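You operate a simulated robot arm through the tools that you are given. There is no shell and no other tool. Be economical: measure what you need, move in short steps, check, and stop when the job is done.

Carry out the task below with a simulated robot arm. There is one attempt and no reset: what you move stays moved.

TASK
Put the dosing beaker that says "yellow" from the top of the long table on the spot 2 of the small pallet and the dosing beaker that says "blue" in the steel bowl.
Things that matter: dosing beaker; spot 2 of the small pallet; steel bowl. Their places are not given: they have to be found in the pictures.

It is judged by the outcome, as a careful person would: the job done as asked, and still so three seconds after it is handed in. It fails if anything else is knocked over, pushed out of place, dropped, spilled or broken.

THE ROBOT
A 7-joint arm with a two-finger parallel gripper, fixed in place. Base frame: the origin is at the foot of the arm, x ahead of it, y to its left, z up; the work surface is at about z = 0.73. Lengths are in m, angles in rad, forces in N, time in s.
With the tool pointing down near the work surface it reaches from about 0.18 to 0.68 m from the base axis. Its first joint turns from -1.152 to 1.152 rad. Payload 2.4 kg.
Tool frame: the origin (TCP) lies between the finger pads and is the grasp point; the fingertips stand 0.03 m ahead of it; z points along the fingers, y is the line along which they close. The gripper opens to 0.094 m. The fingers are 0.028 m wide and 0.01 m thick; the gripper's body (0.05 by 0.096 m) begins 0.055 m behind the TCP.
Orientation is that of the tool frame in the base frame, as [roll, pitch, yaw] about the fixed x, y, z axes, in that order (R = Rz(yaw) Ry(pitch) Rx(roll)). With the fingers straight down and closing along the base's y, the tool's x points along the base's -x, its y along +y and its z along -z.

THE INTERFACE
- The arm moves only by the tool move_arm. Its argument "targets" is a list of rows, each a list of 5 numbers: the shift along the tool's x, y, z in mm, then the turn about the tool's z in rad, then the closure, from 0 (fully open) to 1 (shut). In form: [[tx, ty, tz, twist, grip], ...]. A call has 1 to 8 rows; each row shifts and turns the commanded pose from where the row before left it, along the tool's axes as they then stand. A row lasts 0.2 s, in which the tool goes at most 0.05 m and 0.15 rad; a call with a longer step from one row to the next is refused whole, and so is a gripper value outside its range. A pose out of reach is approached as far as the arm can. The call stops where the force on the tool passes 40 N (or 10 N more than at its start, if that is more) or the arm is blocked; 0.2 s more then pass. The fingers move at their own pace (about 0.153 m/s each) and stop on an object; they squeeze with about 40 N. The grip force told is the motor's: it shows also when the fingers shut on nothing. Time passes only in rows, and 0.2 s behind the last, so rows that do not move let the fingers close. It gives the time, the measured TCP pose, the force on the tool (base axes), the opening and the grip force at its end, in the units of the frame above (readings bear some noise), and new pictures: "show" is both (left out), scene, wrist or none.
- Cameras (640 x 400 px; columns grow to the right, rows downward): "scene" is fixed at [0.0404, 0.4735, 1.4526]; the picture's right is [-0.76, -0.66, 0.00], its down [-0.31, 0.36, -0.88] and it looks along [0.58, -0.66, -0.48] (base axes); focal length 327 px, centre (320, 200). "wrist" rides on the gripper at [-0.037, 0, -0.058] in the tool frame; the picture's right is [0.00, -1.00, 0.00], its down [0.97, 0.00, -0.24] and it looks along [0.24, 0.00, 0.97] (tool axes); focal length 218 px, centre (320, 200).
- locate(camera, pixels): for up to 12 pixels [column, row] of the newest picture of that camera ("zoom" is the newest enlarged one), the place [x, y, z] in the base frame of the surface seen there, good to about 0.003 m. No time passes.
- inspect(camera, box): a new picture of the part [left, top, right, bottom] of that camera's present view, enlarged. No time passes.
- finish_job(): hands the job in; it is judged then, once.

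Work in short steps. Measure before you move; look again where a grasp or a placing could have gone wrong, and mend it. You have 60 turns and 120 pictures in all, the two below and enlarged ones among them. Open the gripper and draw the arm clear of the work before you hand the job in, unless the task says otherwise; then end with one line.

The tools are called after "Call:" as a command line: name --pt "numbers of a row" for each row, then --argument value for the rest, lists and objects as JSON in quotes. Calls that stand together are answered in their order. move_arm: Moves the arm, as the interface text tells. Its arguments: {"type":"object","properties":{"targets":{"type":"array","items":{"type":"array","items":{"type":"number"}}},"show":{"type":"string","enum":["both","scene","wrist","none"]}},"required":["targets"]} The other tools are called the same way: locate (camera, pixels) gives the place of the surface under pixels of a picture; inspect (camera, box) takes an enlarged picture of a part of a camera's view; finish_job () hands the job in.

At the start:

```text
t: 0.0
tool_pos: [0.3086, -0.2898, 1.0734]
orientation: [3.14, 0.0, 3.141]
wrist_force: [0.1, 0.1, 0.3]
opening: 0.0941
gripper_force: 0.0
```

scene: 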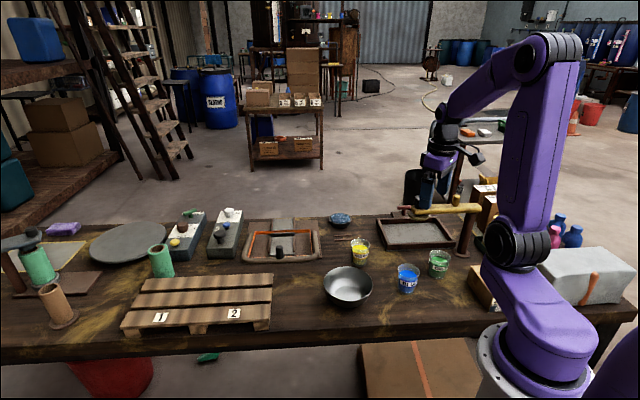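
wrist: 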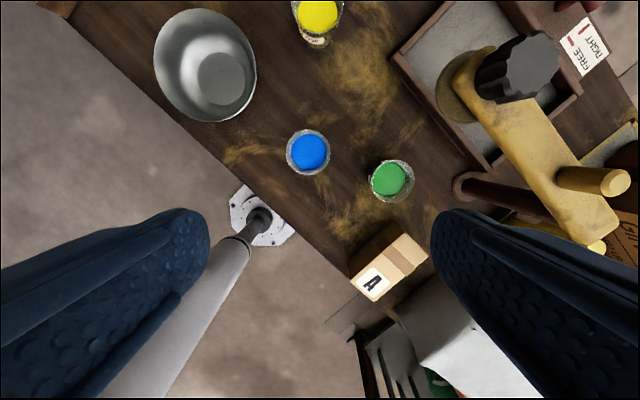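

I start by enlarging the beakers, the pallet and the bowl in the scene picture.

Call:
inspect --camera "scene" --box '[300, 200, 480, 312]'

Call:
inspect --camera "scene" --box '[110, 230, 290, 342]'

Call:
locate --camera "scene" --pixels '[[360, 246], [360, 264], [407, 270], [408, 290], [348, 290], [348, 268], [372, 290], [234, 313], [160, 317], [235, 300], [243, 280], [323, 285]]'

Call:
locate --camera "wrist" --pixels '[[310, 152], [318, 14], [222, 78], [160, 60], [256, 75], [205, 12], [210, 122], [390, 180], [287, 152], [331, 152], [310, 174], [310, 131]]'

```text
3.56 times, centred on (390, 256) of scene
```

zoom: 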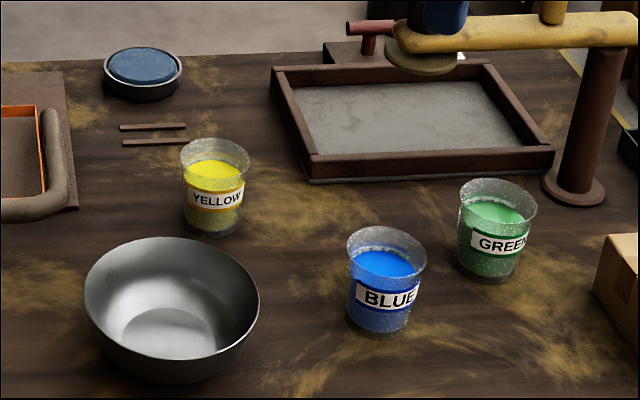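

```text
3.56 times, centred on (200, 286) of scene
```

zoom: 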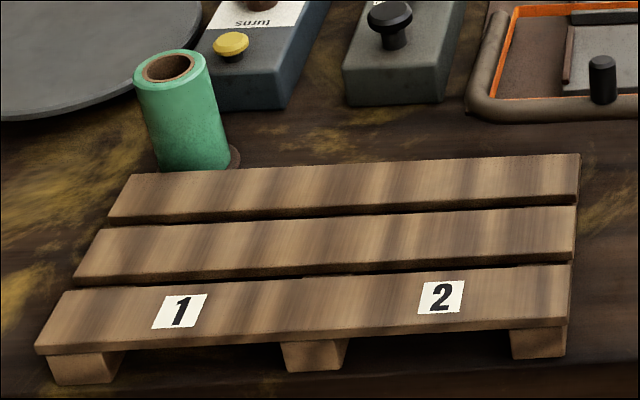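

```text
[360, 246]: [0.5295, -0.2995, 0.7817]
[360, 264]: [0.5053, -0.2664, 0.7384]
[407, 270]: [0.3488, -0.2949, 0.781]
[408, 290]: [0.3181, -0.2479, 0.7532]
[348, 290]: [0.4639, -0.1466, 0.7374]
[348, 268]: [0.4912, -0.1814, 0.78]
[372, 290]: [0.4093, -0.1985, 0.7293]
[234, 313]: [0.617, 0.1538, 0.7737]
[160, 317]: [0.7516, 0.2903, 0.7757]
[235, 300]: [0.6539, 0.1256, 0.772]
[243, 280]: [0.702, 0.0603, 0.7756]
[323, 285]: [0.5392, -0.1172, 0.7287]
```

```text
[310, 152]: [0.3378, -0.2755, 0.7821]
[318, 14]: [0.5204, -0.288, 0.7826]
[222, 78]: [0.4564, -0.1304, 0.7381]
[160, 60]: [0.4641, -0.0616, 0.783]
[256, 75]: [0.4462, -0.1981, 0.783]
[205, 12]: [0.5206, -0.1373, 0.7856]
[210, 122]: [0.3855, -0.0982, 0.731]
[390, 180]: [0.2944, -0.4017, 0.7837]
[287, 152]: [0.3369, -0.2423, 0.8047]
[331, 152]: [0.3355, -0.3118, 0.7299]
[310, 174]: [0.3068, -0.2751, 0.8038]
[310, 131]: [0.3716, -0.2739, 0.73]
```

The blue beaker is near (0.337, -0.276), the yellow near (0.52, -0.288) and the bowl near (0.455, -0.13). Next I measure the pallet slats in the zoom and the beaker rims.

Call:
locate --camera "zoom" --pixels '[[45, 340], [560, 312], [575, 160], [135, 182], [425, 312], [457, 312], [460, 284], [430, 284], [448, 270], [455, 255], [458, 216], [460, 200]]'

Call:
inspect --camera "wrist" --box '[240, 0, 420, 112]'

Call:
inspect --camera "wrist" --box '[240, 110, 420, 222]'

```text
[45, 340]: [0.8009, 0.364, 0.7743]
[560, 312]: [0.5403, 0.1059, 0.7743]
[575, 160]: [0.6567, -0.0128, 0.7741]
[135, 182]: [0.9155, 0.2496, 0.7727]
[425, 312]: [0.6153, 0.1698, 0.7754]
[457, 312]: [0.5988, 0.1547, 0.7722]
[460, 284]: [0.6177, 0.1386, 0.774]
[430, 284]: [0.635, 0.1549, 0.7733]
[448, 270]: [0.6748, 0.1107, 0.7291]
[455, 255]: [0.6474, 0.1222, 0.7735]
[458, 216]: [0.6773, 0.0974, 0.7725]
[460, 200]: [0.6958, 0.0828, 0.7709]
```

```text
3.56 times, centred on (330, 56) of wrist
```

zoom: 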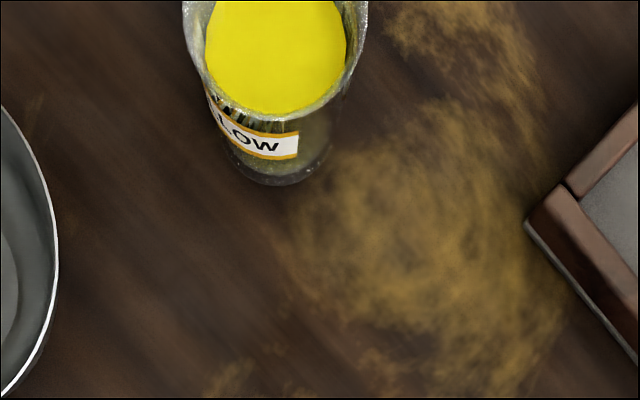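

```text
3.56 times, centred on (330, 166) of wrist
```

zoom: 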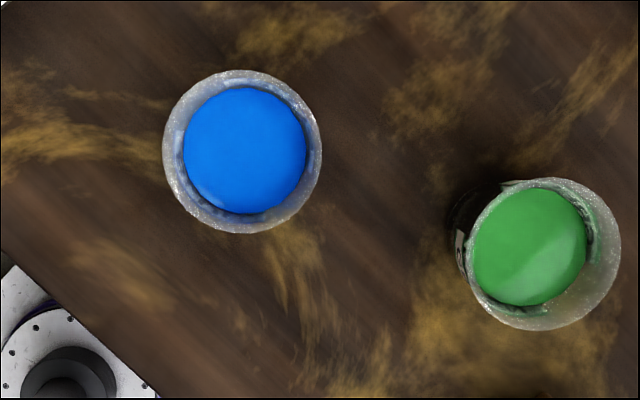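

The blue rim centre works out to about (0.3365, -0.272), with a diameter of about 0.066. I move above it, come partway down and look again.

Call:
move_arm --pt "-14 9 20 0 0" --pt "-14 9 30 0 0" --pt "0 0 40 0 0" --pt "0 0 40 0 0" --pt "0 0 30 0 0" --pt "0 0 0 0 0"

```text
t: 1.4
tool_pos: [0.3368, -0.2712, 0.9119]
orientation: [-3.141, -0.001, -3.141]
wrist_force: [0.3, 0.4, 1.3]
opening: 0.0939
gripper_force: 0.1
```

scene: 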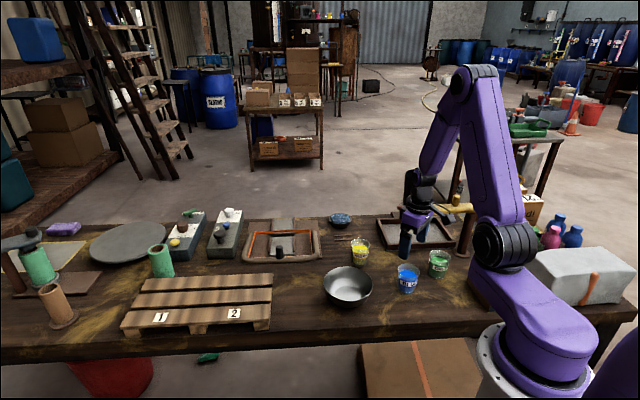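
wrist: 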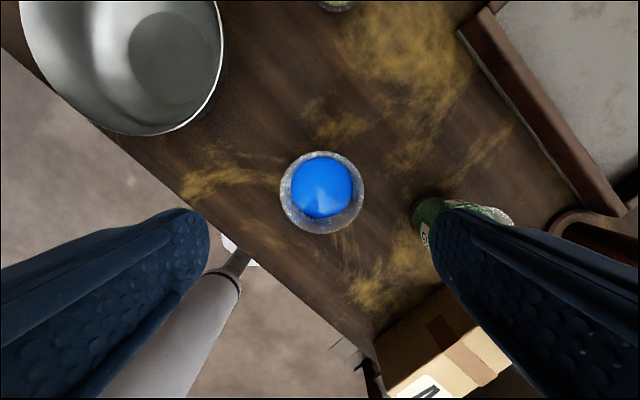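

The rim centre (322,191) gives about (0.340, -0.2727). I lower to z ≈ 0.78 and close.

Call:
move_arm --pt "-3 -1.5 30 0 0" --pt "0 0 35 0 0" --pt "0 0 35 0 0" --pt "0 0 20 0 0" --pt "0 0 12 0 0" --pt "0 0 0 0 0"

Call:
move_arm --pt "0 0 0 0 0.3" --pt "0 0 0 0 0.5" --pt "0 0 0 0 0.7" --pt "0 0 0 0 0.7"

```text
t: 2.8
tool_pos: [0.3404, -0.2735, 0.7801]
orientation: [3.14, 0.0, 3.141]
wrist_force: [-0.3, -0.4, 0.9]
opening: 0.0941
gripper_force: 0.1
```

scene: 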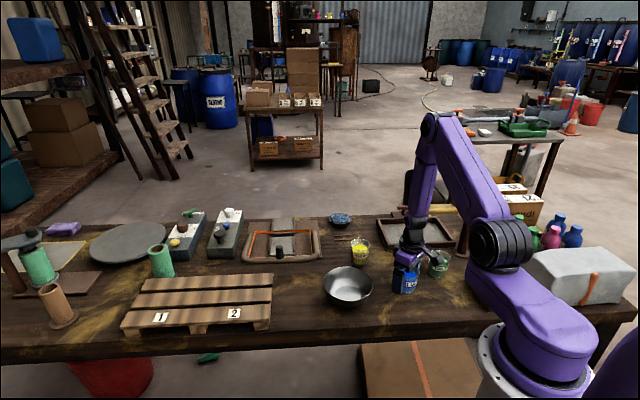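
wrist: 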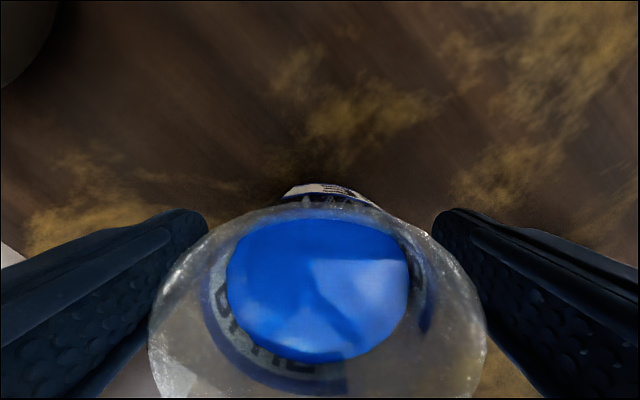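

```text
t: 3.8
tool_pos: [0.3398, -0.2715, 0.7808]
orientation: [3.14, 0.001, -3.14]
wrist_force: [0.4, -0.7, 0.0]
opening: 0.0643
gripper_force: 39.5
```

scene: 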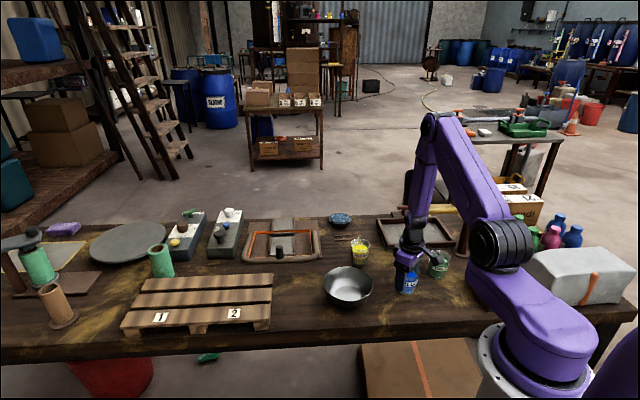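
wrist: 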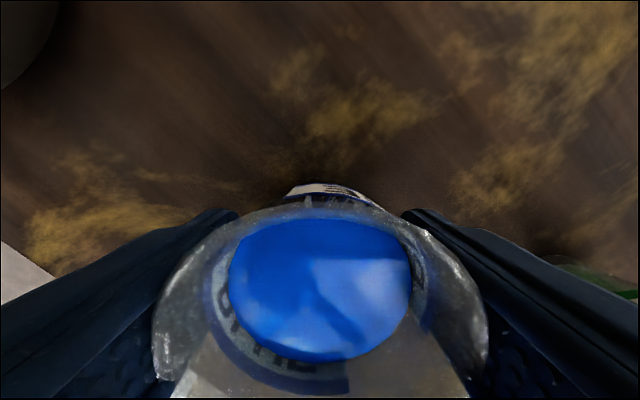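

Held, with opening 0.064 and grip force 39.5 N. I lift gently and move towards the bowl centre at about (0.455, -0.131).

Call:
move_arm --pt "0 0 -6 0 0.7" --pt "0 0 -14 0 0.7" --pt "0 0 -20 0 0.7" --pt "0 0 -20 0 0.7" --pt "0 0 -20 0 0.7" --pt "0 0 -20 0 0.7" --pt "0 0 -12 0 0.7" --pt "0 0 0 0 0.7"

Call:
move_arm --pt "-6 8 0 0 0.7" --pt "-15 18 0 0 0.7" --pt "-20 25 0 0 0.7" --pt "-20 25 0 0 0.7" --pt "-20 25 0 0 0.7" --pt "-18 22 0 0 0.7" --pt "-11 13 0 0 0.7" --pt "-5 5 0 0 0.7"

```text
t: 5.6
tool_pos: [0.3406, -0.2732, 0.893]
orientation: [-3.141, -0.001, -3.141]
wrist_force: [0.3, -0.6, -1.1]
opening: 0.0643
gripper_force: 40.0
```

scene: 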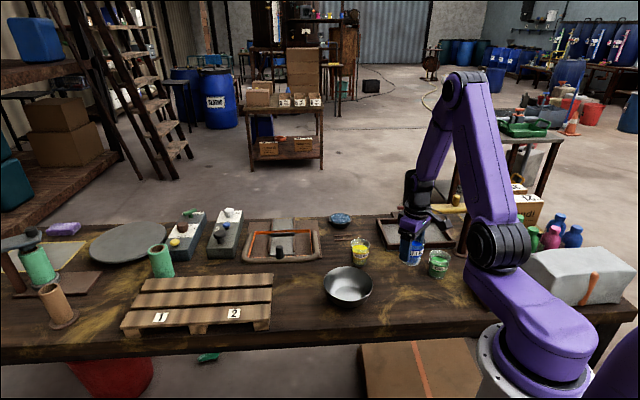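
wrist: 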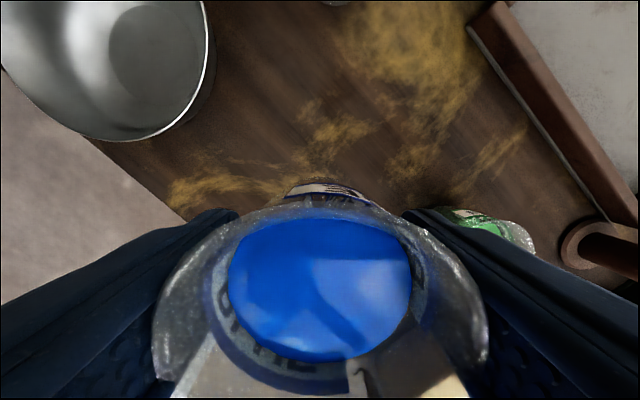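

```text
t: 7.4
tool_pos: [0.4551, -0.1308, 0.8914]
orientation: [-3.141, 0.001, 3.141]
wrist_force: [0.3, 0.6, -2.1]
opening: 0.0641
gripper_force: 40.0
```

scene: 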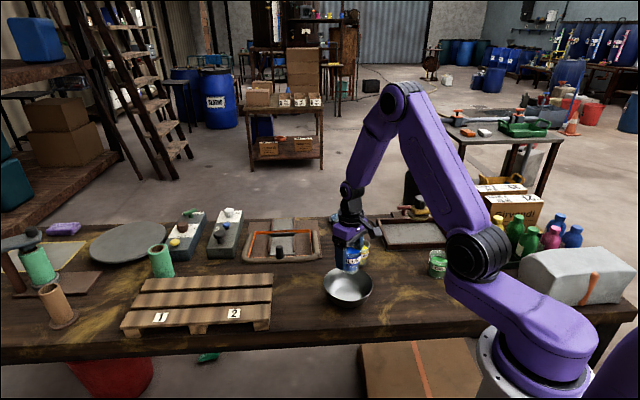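
wrist: 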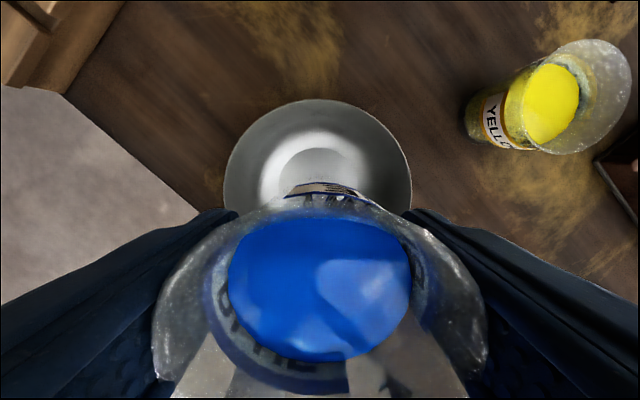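

The bowl is centred under the beaker (rim columns 223–412). I lower to just above the bowl floor.

Call:
move_arm --pt "0 1 8 0 0.7" --pt "0 0 18 0 0.7" --pt "0 0 22 0 0.7" --pt "0 0 22 0 0.7" --pt "0 0 14 0 0.7" --pt "0 0 6 0 0.7" --pt "0 0 0 0 0.7"

Call:
inspect --camera "scene" --box '[300, 210, 420, 320]'

```text
t: 9.0
tool_pos: [0.4538, -0.1314, 0.8033]
orientation: [3.141, 0.0, -3.141]
wrist_force: [-0.1, 0.2, -2.6]
opening: 0.0639
gripper_force: 39.9
```

scene: 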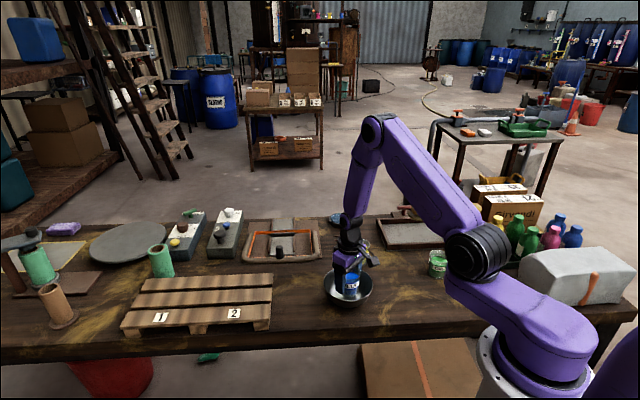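
wrist: 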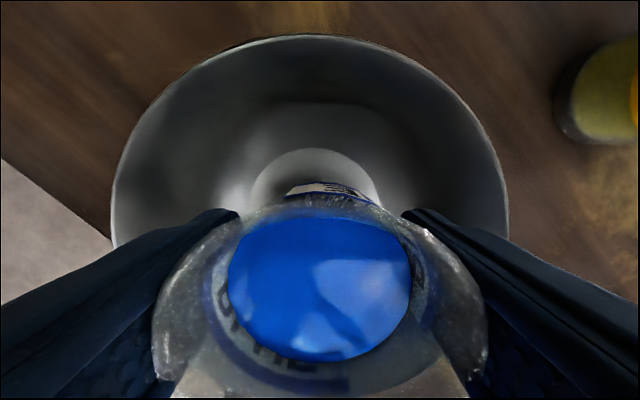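

```text
3.64 times, centred on (360, 265) of scene
```

zoom: 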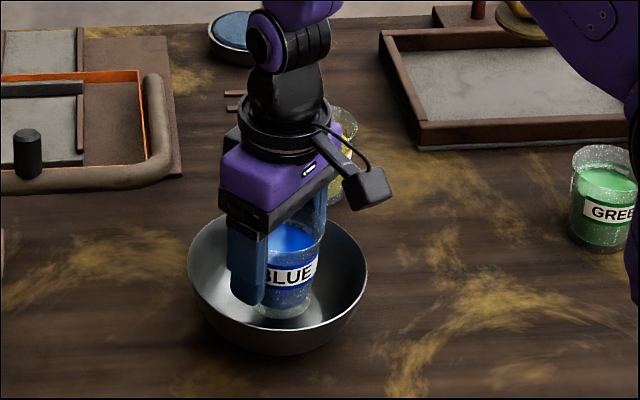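

The beaker bottom should be about 14 mm above the floor. I lower in small steps and watch the force.

Call:
move_arm --pt "0 0 5 0 0.7" --pt "0 0 4 0 0.7" --pt "0 0 2 0 0.7" --pt "0 0 0 0 0.7" --show "none"

Call:
move_arm --pt "0 0 1.5 0 0.7" --pt "0 0 0 0 0.7" --show "none"

```text
t: 10.0
tool_pos: [0.4538, -0.131, 0.7922]
orientation: [3.141, -0.001, 3.142]
wrist_force: [-1.3, 0.1, -1.5]
opening: 0.0643
gripper_force: 40.3
```

```text
t: 10.6
tool_pos: [0.4555, -0.1318, 0.7914]
orientation: [-3.141, 0.0, -3.141]
wrist_force: [1.3, 0.0, -2.6]
opening: 0.0642
gripper_force: 39.6
```

Call:
move_arm --pt "0 0 1.5 0 0.7" --pt "0 0 0 0 0.7" --show "none"

Call:
move_arm --pt "0 0 1 0 0.7" --pt "0 0 0 0 0.7" --show "wrist"

```text
t: 11.2
tool_pos: [0.4538, -0.1298, 0.7889]
orientation: [-3.141, 0.0, 3.141]
wrist_force: [-0.6, 0.0, -1.6]
opening: 0.064
gripper_force: 40.1
```

```text
t: 11.8
tool_pos: [0.4544, -0.1317, 0.7877]
orientation: [3.14, 0.001, -3.141]
wrist_force: [-0.9, -0.5, -1.4]
opening: 0.0643
gripper_force: 40.0
```

wrist: 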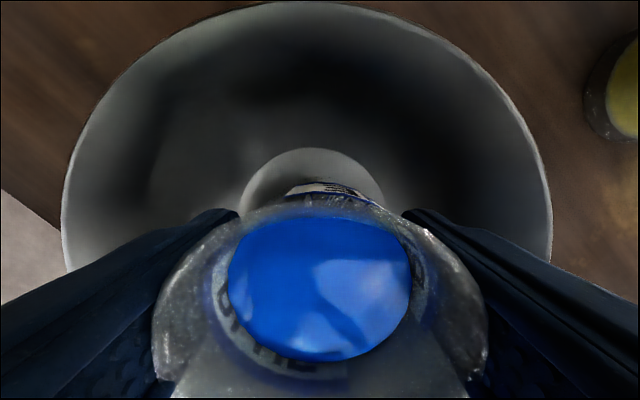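

Call:
move_arm --pt "0 0 1 0 0.7" --pt "0 0 0 0 0.7" --show "none"

Call:
move_arm --pt "0 0 1 0 0.7" --pt "0 0 0 0 0.7" --show "none"

```text
t: 12.4
tool_pos: [0.4546, -0.1307, 0.7885]
orientation: [3.141, 0.001, -3.141]
wrist_force: [-3.9, 1.3, 12.7]
opening: 0.0643
gripper_force: 39.2
```

```text
t: 13.0
tool_pos: [0.4548, -0.1325, 0.7883]
orientation: [-3.141, 0.002, 3.141]
wrist_force: [-6.4, 0.5, 31.3]
opening: 0.0643
gripper_force: 39.7
```

Contact shows at 31 N. I ease back 1.5 mm, open partly (to about 0.076) and rise.

Call:
move_arm --pt "0 0 -1.6 0 0.7" --pt "0 0 0 0 0.28" --pt "0 0 0 0 0.2" --pt "0 0 0 0 0.2"

```text
t: 14.0
tool_pos: [0.454, -0.1314, 0.7875]
orientation: [-3.141, 0.001, 3.141]
wrist_force: [0.1, 0.1, 0.5]
opening: 0.0753
gripper_force: 0.1
```

scene: 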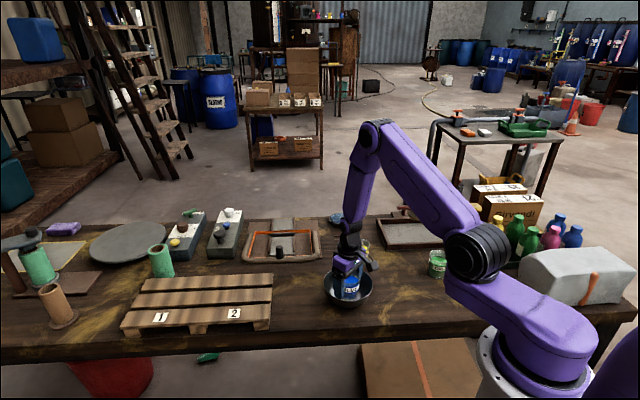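
wrist: 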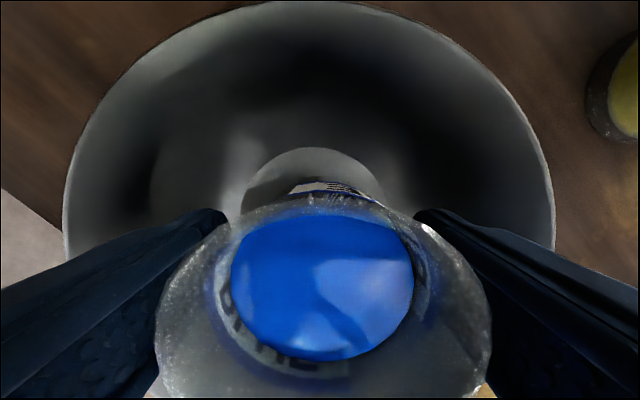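

Both fingers are clear of the beaker. I rise straight up to about 0.93.

Call:
move_arm --pt "0 0 -8 0 0.2" --pt "0 0 -15 0 0.2" --pt "0 0 -25 0 0.2" --pt "0 0 -30 0 0.2" --pt "0 0 -40 0 0" --pt "0 0 -27 0 0" --pt "0 0 0 0 0"

Call:
inspect --camera "scene" --box '[300, 210, 420, 320]'

```text
t: 15.6
tool_pos: [0.4543, -0.1294, 0.9337]
orientation: [3.141, -0.001, 3.141]
wrist_force: [0.2, 1.0, -1.0]
opening: 0.0939
gripper_force: 0.1
```

scene: 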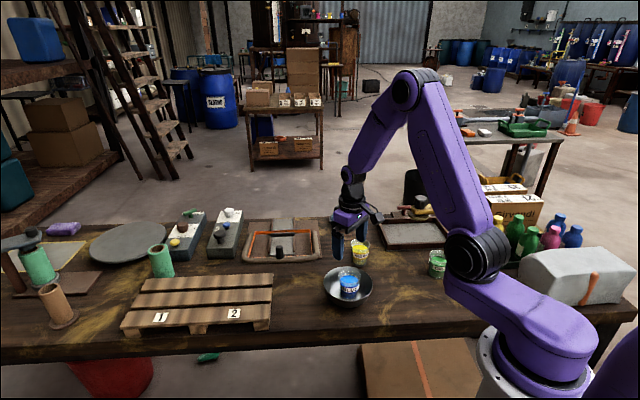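
wrist: 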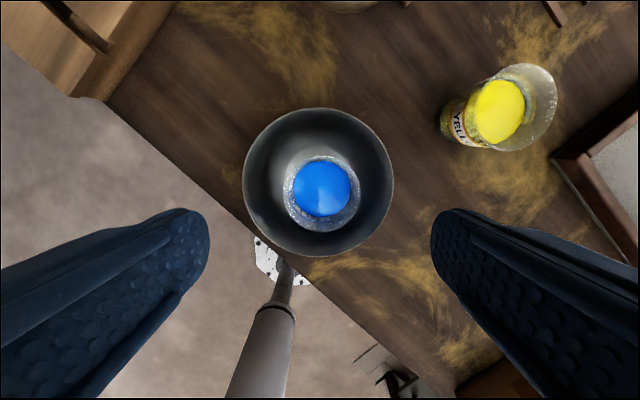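

```text
3.64 times, centred on (360, 265) of scene
```

zoom: 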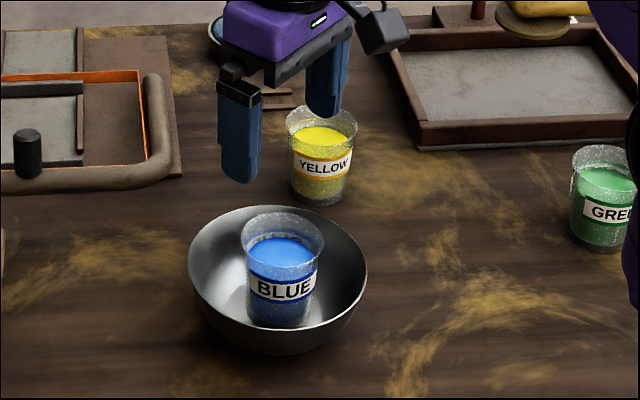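

Blue stands upright in the bowl. The yellow rim centre (520,107) gives about (0.5216, -0.289), so I move above it.

Call:
move_arm --pt "-10 -24 0 0 0" --pt "-15 -36 0 0 0" --pt "-15 -36 0 0 0" --pt "-15 -36 10 0 0" --pt "-12 -27.5 15 0 0" --pt "0 0 0 0 0"

```text
t: 17.0
tool_pos: [0.5207, -0.2903, 0.9097]
orientation: [-3.14, 0.0, 3.141]
wrist_force: [0.4, 0.2, -0.2]
opening: 0.0942
gripper_force: 0.0
```

scene: 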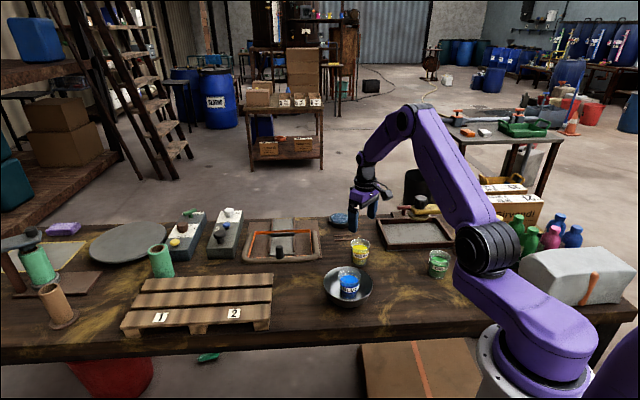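
wrist: 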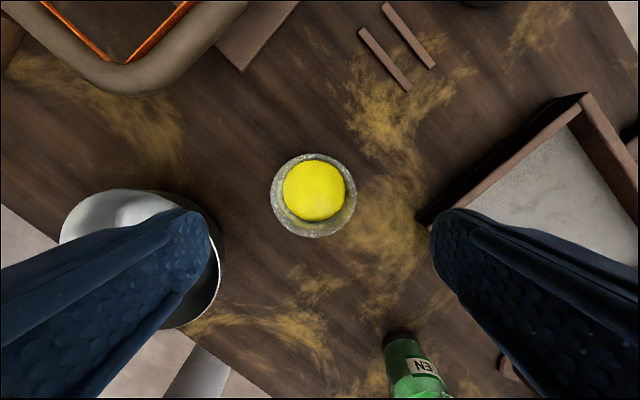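

The rim centre (314,195) gives (0.5214, -0.2857), clear of the tray corner and the bowl. I descend and close.

Call:
move_arm --pt "-0.7 4.5 30 0 0" --pt "0 0 35 0 0" --pt "0 0 32 0 0" --pt "0 0 20 0 0" --pt "0 0 12 0 0" --pt "0 0 0 0 0"

Call:
move_arm --pt "0 0 0 0 0.3" --pt "0 0 0 0 0.5" --pt "0 0 0 0 0.7" --pt "0 0 0 0 0.7" --show "wrist"

```text
t: 18.4
tool_pos: [0.5203, -0.2875, 0.7789]
orientation: [-3.14, -0.001, -3.141]
wrist_force: [-0.3, 0.3, 0.1]
opening: 0.0939
gripper_force: 0.0
```

scene: 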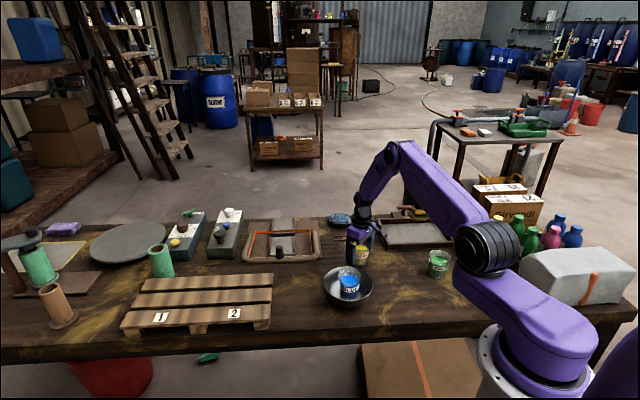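
wrist: 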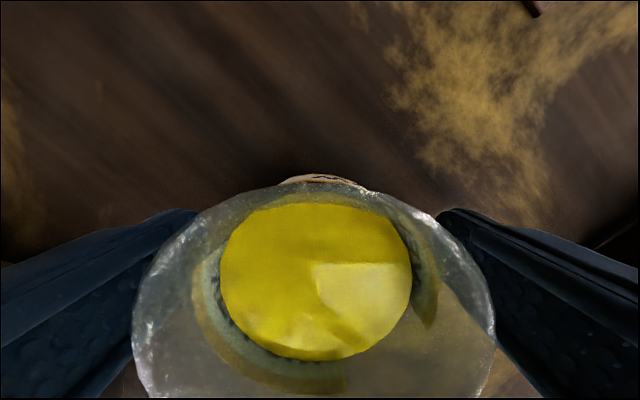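

```text
t: 19.4
tool_pos: [0.5214, -0.2872, 0.7787]
orientation: [-3.141, 0.001, 3.141]
wrist_force: [1.3, 0.4, -0.3]
opening: 0.0642
gripper_force: 40.2
```

wrist: 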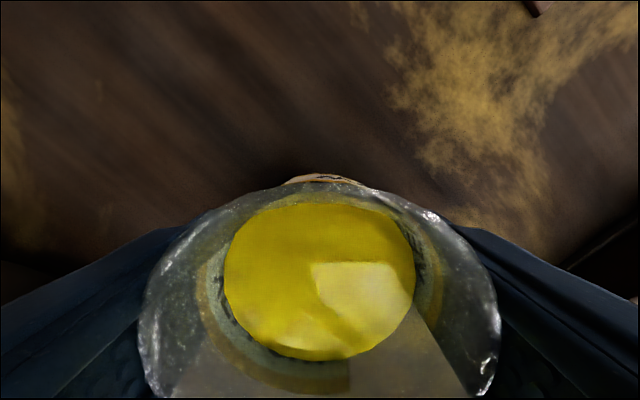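

Held at opening 0.064. I lift to about 0.90 and start towards the pallet.

Call:
move_arm --pt "0 0 -6 0 0.7" --pt "0 0 -14 0 0.7" --pt "0 0 -20 0 0.7" --pt "0 0 -22 0 0.7" --pt "0 0 -22 0 0.7" --pt "0 0 -20 0 0.7" --pt "0 0 -14 0 0.7" --pt "0 0 -4 0 0.7" --show "scene"

Call:
move_arm --pt "-3 10 0 0 0.7" --pt "-6 22 0 0 0.7" --pt "-8 28 0 0 0.7" --pt "-8 30 0 0 0.7" --pt "-8 30 0 0 0.7" --pt "-8 30 0 0 0.7" --pt "-8 30 0 0 0.7" --pt "-6 20 0 0 0.7" --show "scene"

Call:
move_arm --pt "-8 26 0 0 0.7" --pt "-10 30 0 0 0.7" --pt "-10 30 0 0 0.7" --pt "-10 30 0 0 0.7" --pt "-10 28 0 0 0.7" --pt "-10 18 0 0 0.7" --pt "-3 8 0 0 0.7" --pt "0 0 0 0 0.7"

```text
t: 21.2
tool_pos: [0.5218, -0.2848, 0.9002]
orientation: [3.14, 0.001, 3.14]
wrist_force: [-0.3, 0.6, -1.0]
opening: 0.0639
gripper_force: 40.2
```

scene: 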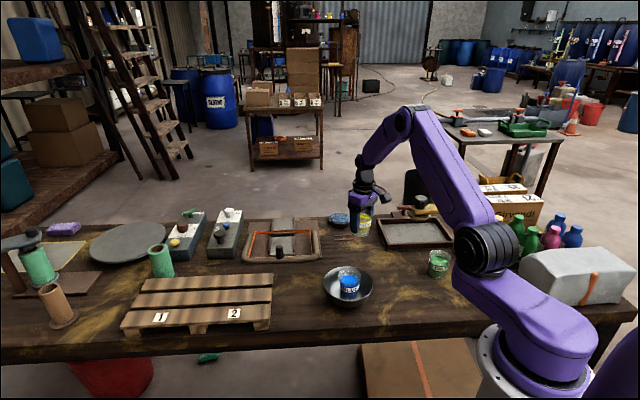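

```text
t: 23.0
tool_pos: [0.5774, -0.0859, 0.9008]
orientation: [-3.14, 0.0, -3.141]
wrist_force: [-0.2, 0.2, -1.7]
opening: 0.0642
gripper_force: 39.5
```

scene: 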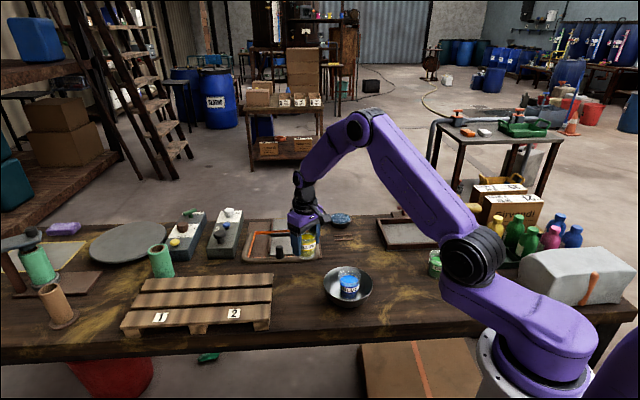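

```text
t: 24.8
tool_pos: [0.638, 0.0826, 0.9023]
orientation: [3.141, 0.002, 3.141]
wrist_force: [-0.2, -0.1, -2.1]
opening: 0.064
gripper_force: 40.0
```

scene: 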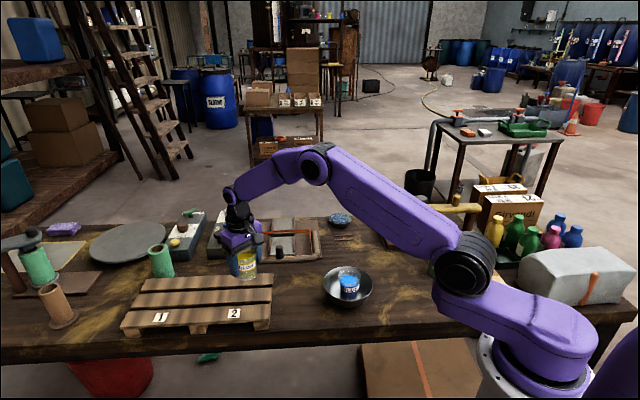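
wrist: 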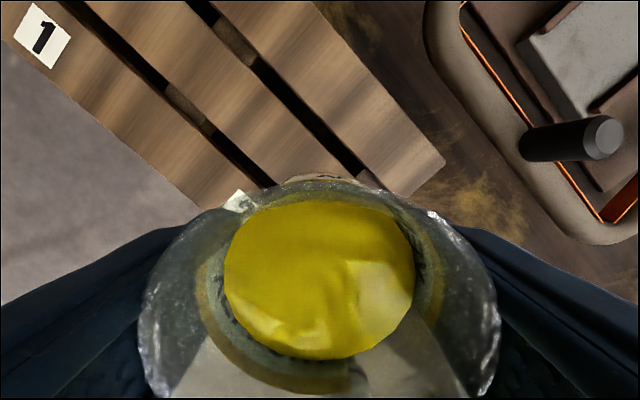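

I move the last 19/34 mm to above the middle slat behind label 2.

Call:
move_arm --pt "-4 8 0 0 0.7" --pt "-7 13 0 0 0.7" --pt "-6 9 0 0 0.7" --pt "-2 4 0 0 0.7" --pt "0 0 0 0 0.7"

Call:
inspect --camera "scene" --box '[170, 210, 310, 340]'

```text
t: 26.0
tool_pos: [0.6575, 0.118, 0.8999]
orientation: [-3.141, -0.001, -3.141]
wrist_force: [0.3, -0.5, -1.4]
opening: 0.0638
gripper_force: 40.2
```

scene: 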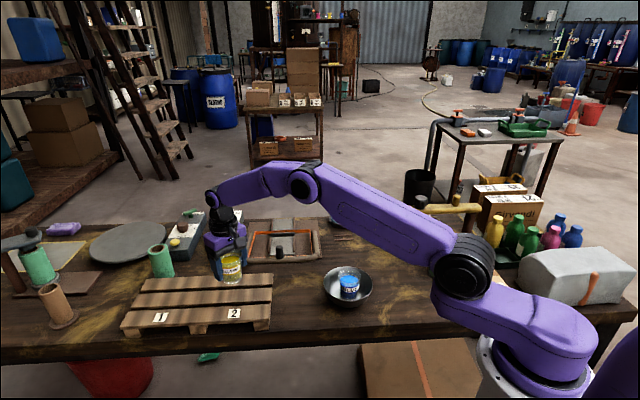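
wrist: 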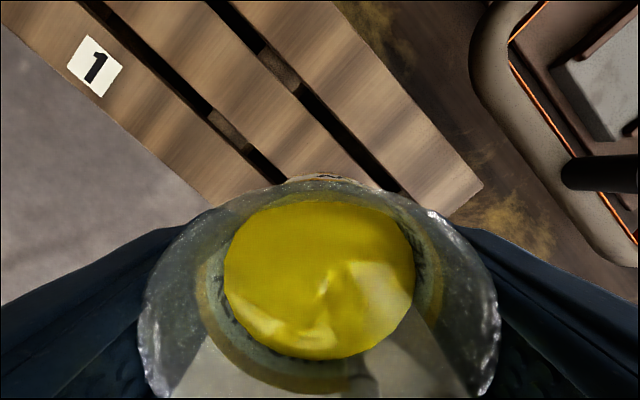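

```text
3.08 times, centred on (240, 275) of scene
```

zoom: 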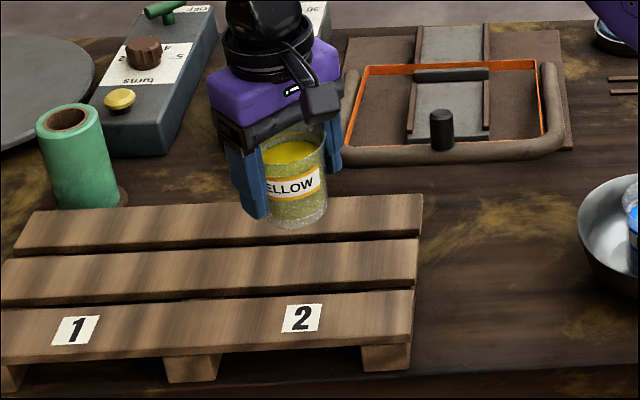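

Reach is fine. The beaker bottom is at about 0.851 and the pallet top at about 0.774, so I descend 68 mm and then go in small steps.

Call:
move_arm --pt "0 0 6 0 0.7" --pt "0 0 14 0 0.7" --pt "0 0 18 0 0.7" --pt "0 0 16 0 0.7" --pt "0 0 9 0 0.7" --pt "0 0 5 0 0.7" --pt "0 0 0 0 0.7"

Call:
inspect --camera "scene" --box '[170, 210, 310, 340]'

```text
t: 27.6
tool_pos: [0.657, 0.1175, 0.8321]
orientation: [3.141, 0.0, -3.141]
wrist_force: [0.2, 0.0, -1.8]
opening: 0.0641
gripper_force: 40.0
```

scene: 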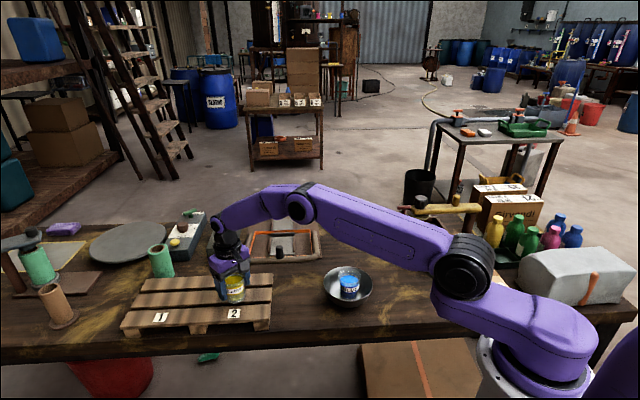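
wrist: 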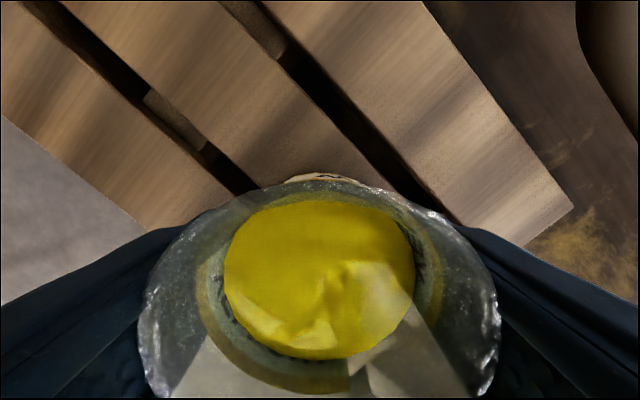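

```text
3.08 times, centred on (240, 275) of scene
```

zoom: 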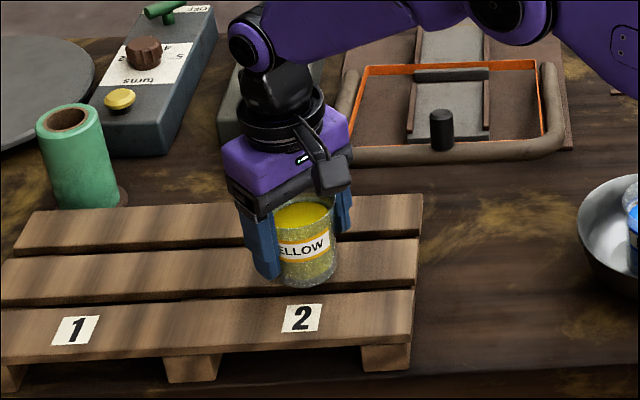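

It sits right behind label 2, so I lower in small steps to contact.

Call:
move_arm --pt "0 0 4 0 0.7" --pt "0 0 2 0 0.7" --pt "0 0 1 0 0.7" --pt "0 0 0 0 0.7" --show "none"

Call:
move_arm --pt "0 0 1 0 0.7" --pt "0 0 0 0 0.7" --show "none"

Call:
move_arm --pt "0 0 1 0 0.7" --pt "0 0 0 0 0.7" --show "none"

```text
t: 28.6
tool_pos: [0.6572, 0.1184, 0.8264]
orientation: [-3.141, 0.0, -3.141]
wrist_force: [0.1, 0.0, -2.4]
opening: 0.064
gripper_force: 40.1
```

```text
t: 29.2
tool_pos: [0.6568, 0.1186, 0.8254]
orientation: [3.141, -0.001, 3.141]
wrist_force: [0.5, 0.8, -1.8]
opening: 0.0642
gripper_force: 40.1
```

```text
t: 29.8
tool_pos: [0.6567, 0.1179, 0.8235]
orientation: [-3.141, 0.0, -3.141]
wrist_force: [-0.3, -0.6, -0.3]
opening: 0.064
gripper_force: 39.5
```

Call:
move_arm --pt "0 0 0.8 0 0.7" --pt "0 0 0 0 0.7" --show "none"

```text
t: 30.4
tool_pos: [0.6573, 0.1179, 0.8239]
orientation: [-3.141, 0.002, -3.141]
wrist_force: [-5.6, -0.2, 16.1]
opening: 0.0637
gripper_force: 40.1
```

Contact shows at 16 N. I ease off 0.8 mm and open.

Call:
move_arm --pt "0 0 -0.8 0 0.7" --pt "0 0 0 0 0.28" --pt "0 0 0 0 0.15" --pt "0 0 0 0 0"

```text
t: 31.4
tool_pos: [0.6568, 0.117, 0.8241]
orientation: [-3.141, -0.001, 3.14]
wrist_force: [-0.8, 0.1, 0.8]
opening: 0.094
gripper_force: 0.0
```

scene: 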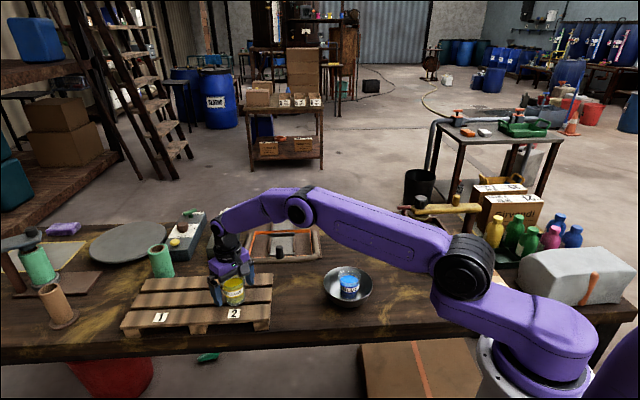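
wrist: 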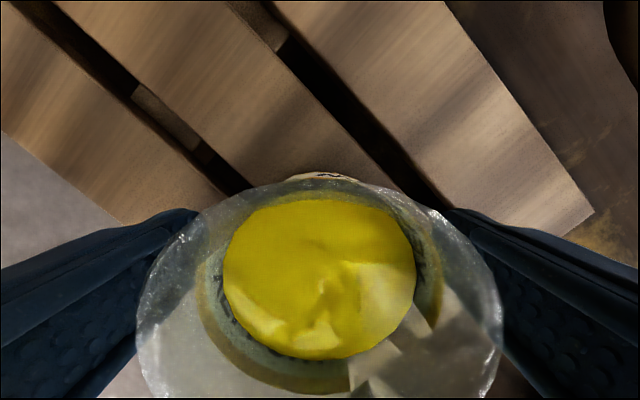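

Released. I rise straight up and then draw the arm back.

Call:
move_arm --pt "0 0 -8 0 0" --pt "0 0 -20 0 0" --pt "0 0 -30 0 0" --pt "0 0 -40 0 0" --pt "0 0 -30 0 0" --pt "20 -20 -10 0 0" --pt "30 -30 0 0 0" --pt "30 -30 0 0 0"

Call:
inspect --camera "scene" --box '[170, 210, 390, 340]'

```text
t: 33.2
tool_pos: [0.5774, 0.039, 0.9625]
orientation: [3.14, 0.001, -3.141]
wrist_force: [0.0, -0.5, -0.2]
opening: 0.0939
gripper_force: 0.0
```

scene: 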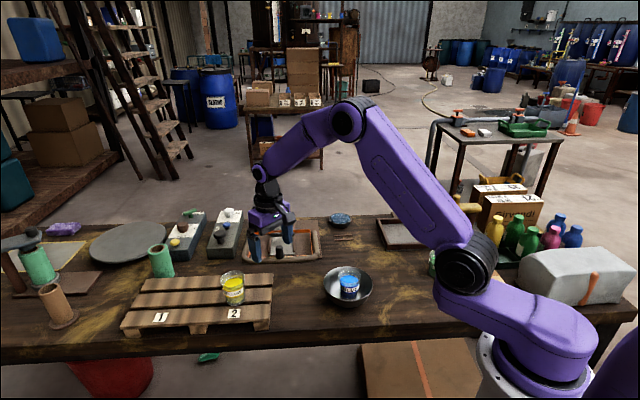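
wrist: 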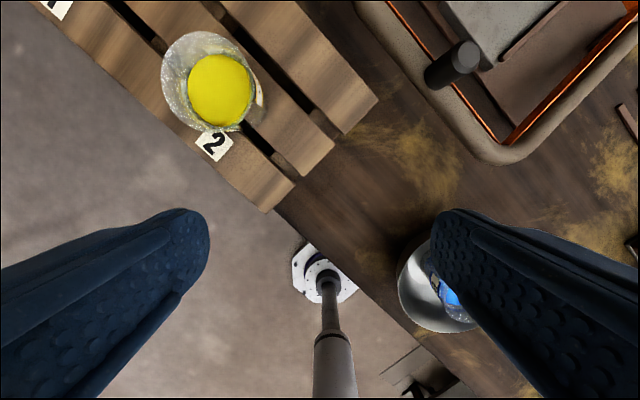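

```text
2.91 times, centred on (280, 275) of scene
```

zoom: 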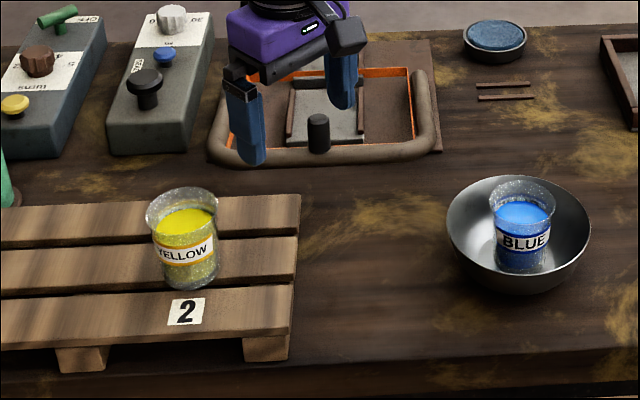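

Yellow stands upright at spot 2 and blue stands upright in the bowl. The arm is clear and nothing else has moved, so I hand in.

Call:
finish_job

```text
The job is handed in.
```

The yellow beaker stands on spot 2 of the small pallet, just behind its number label, and the blue beaker stands upright in the steel bowl. I saw no spills or displaced objects in the last pictures.
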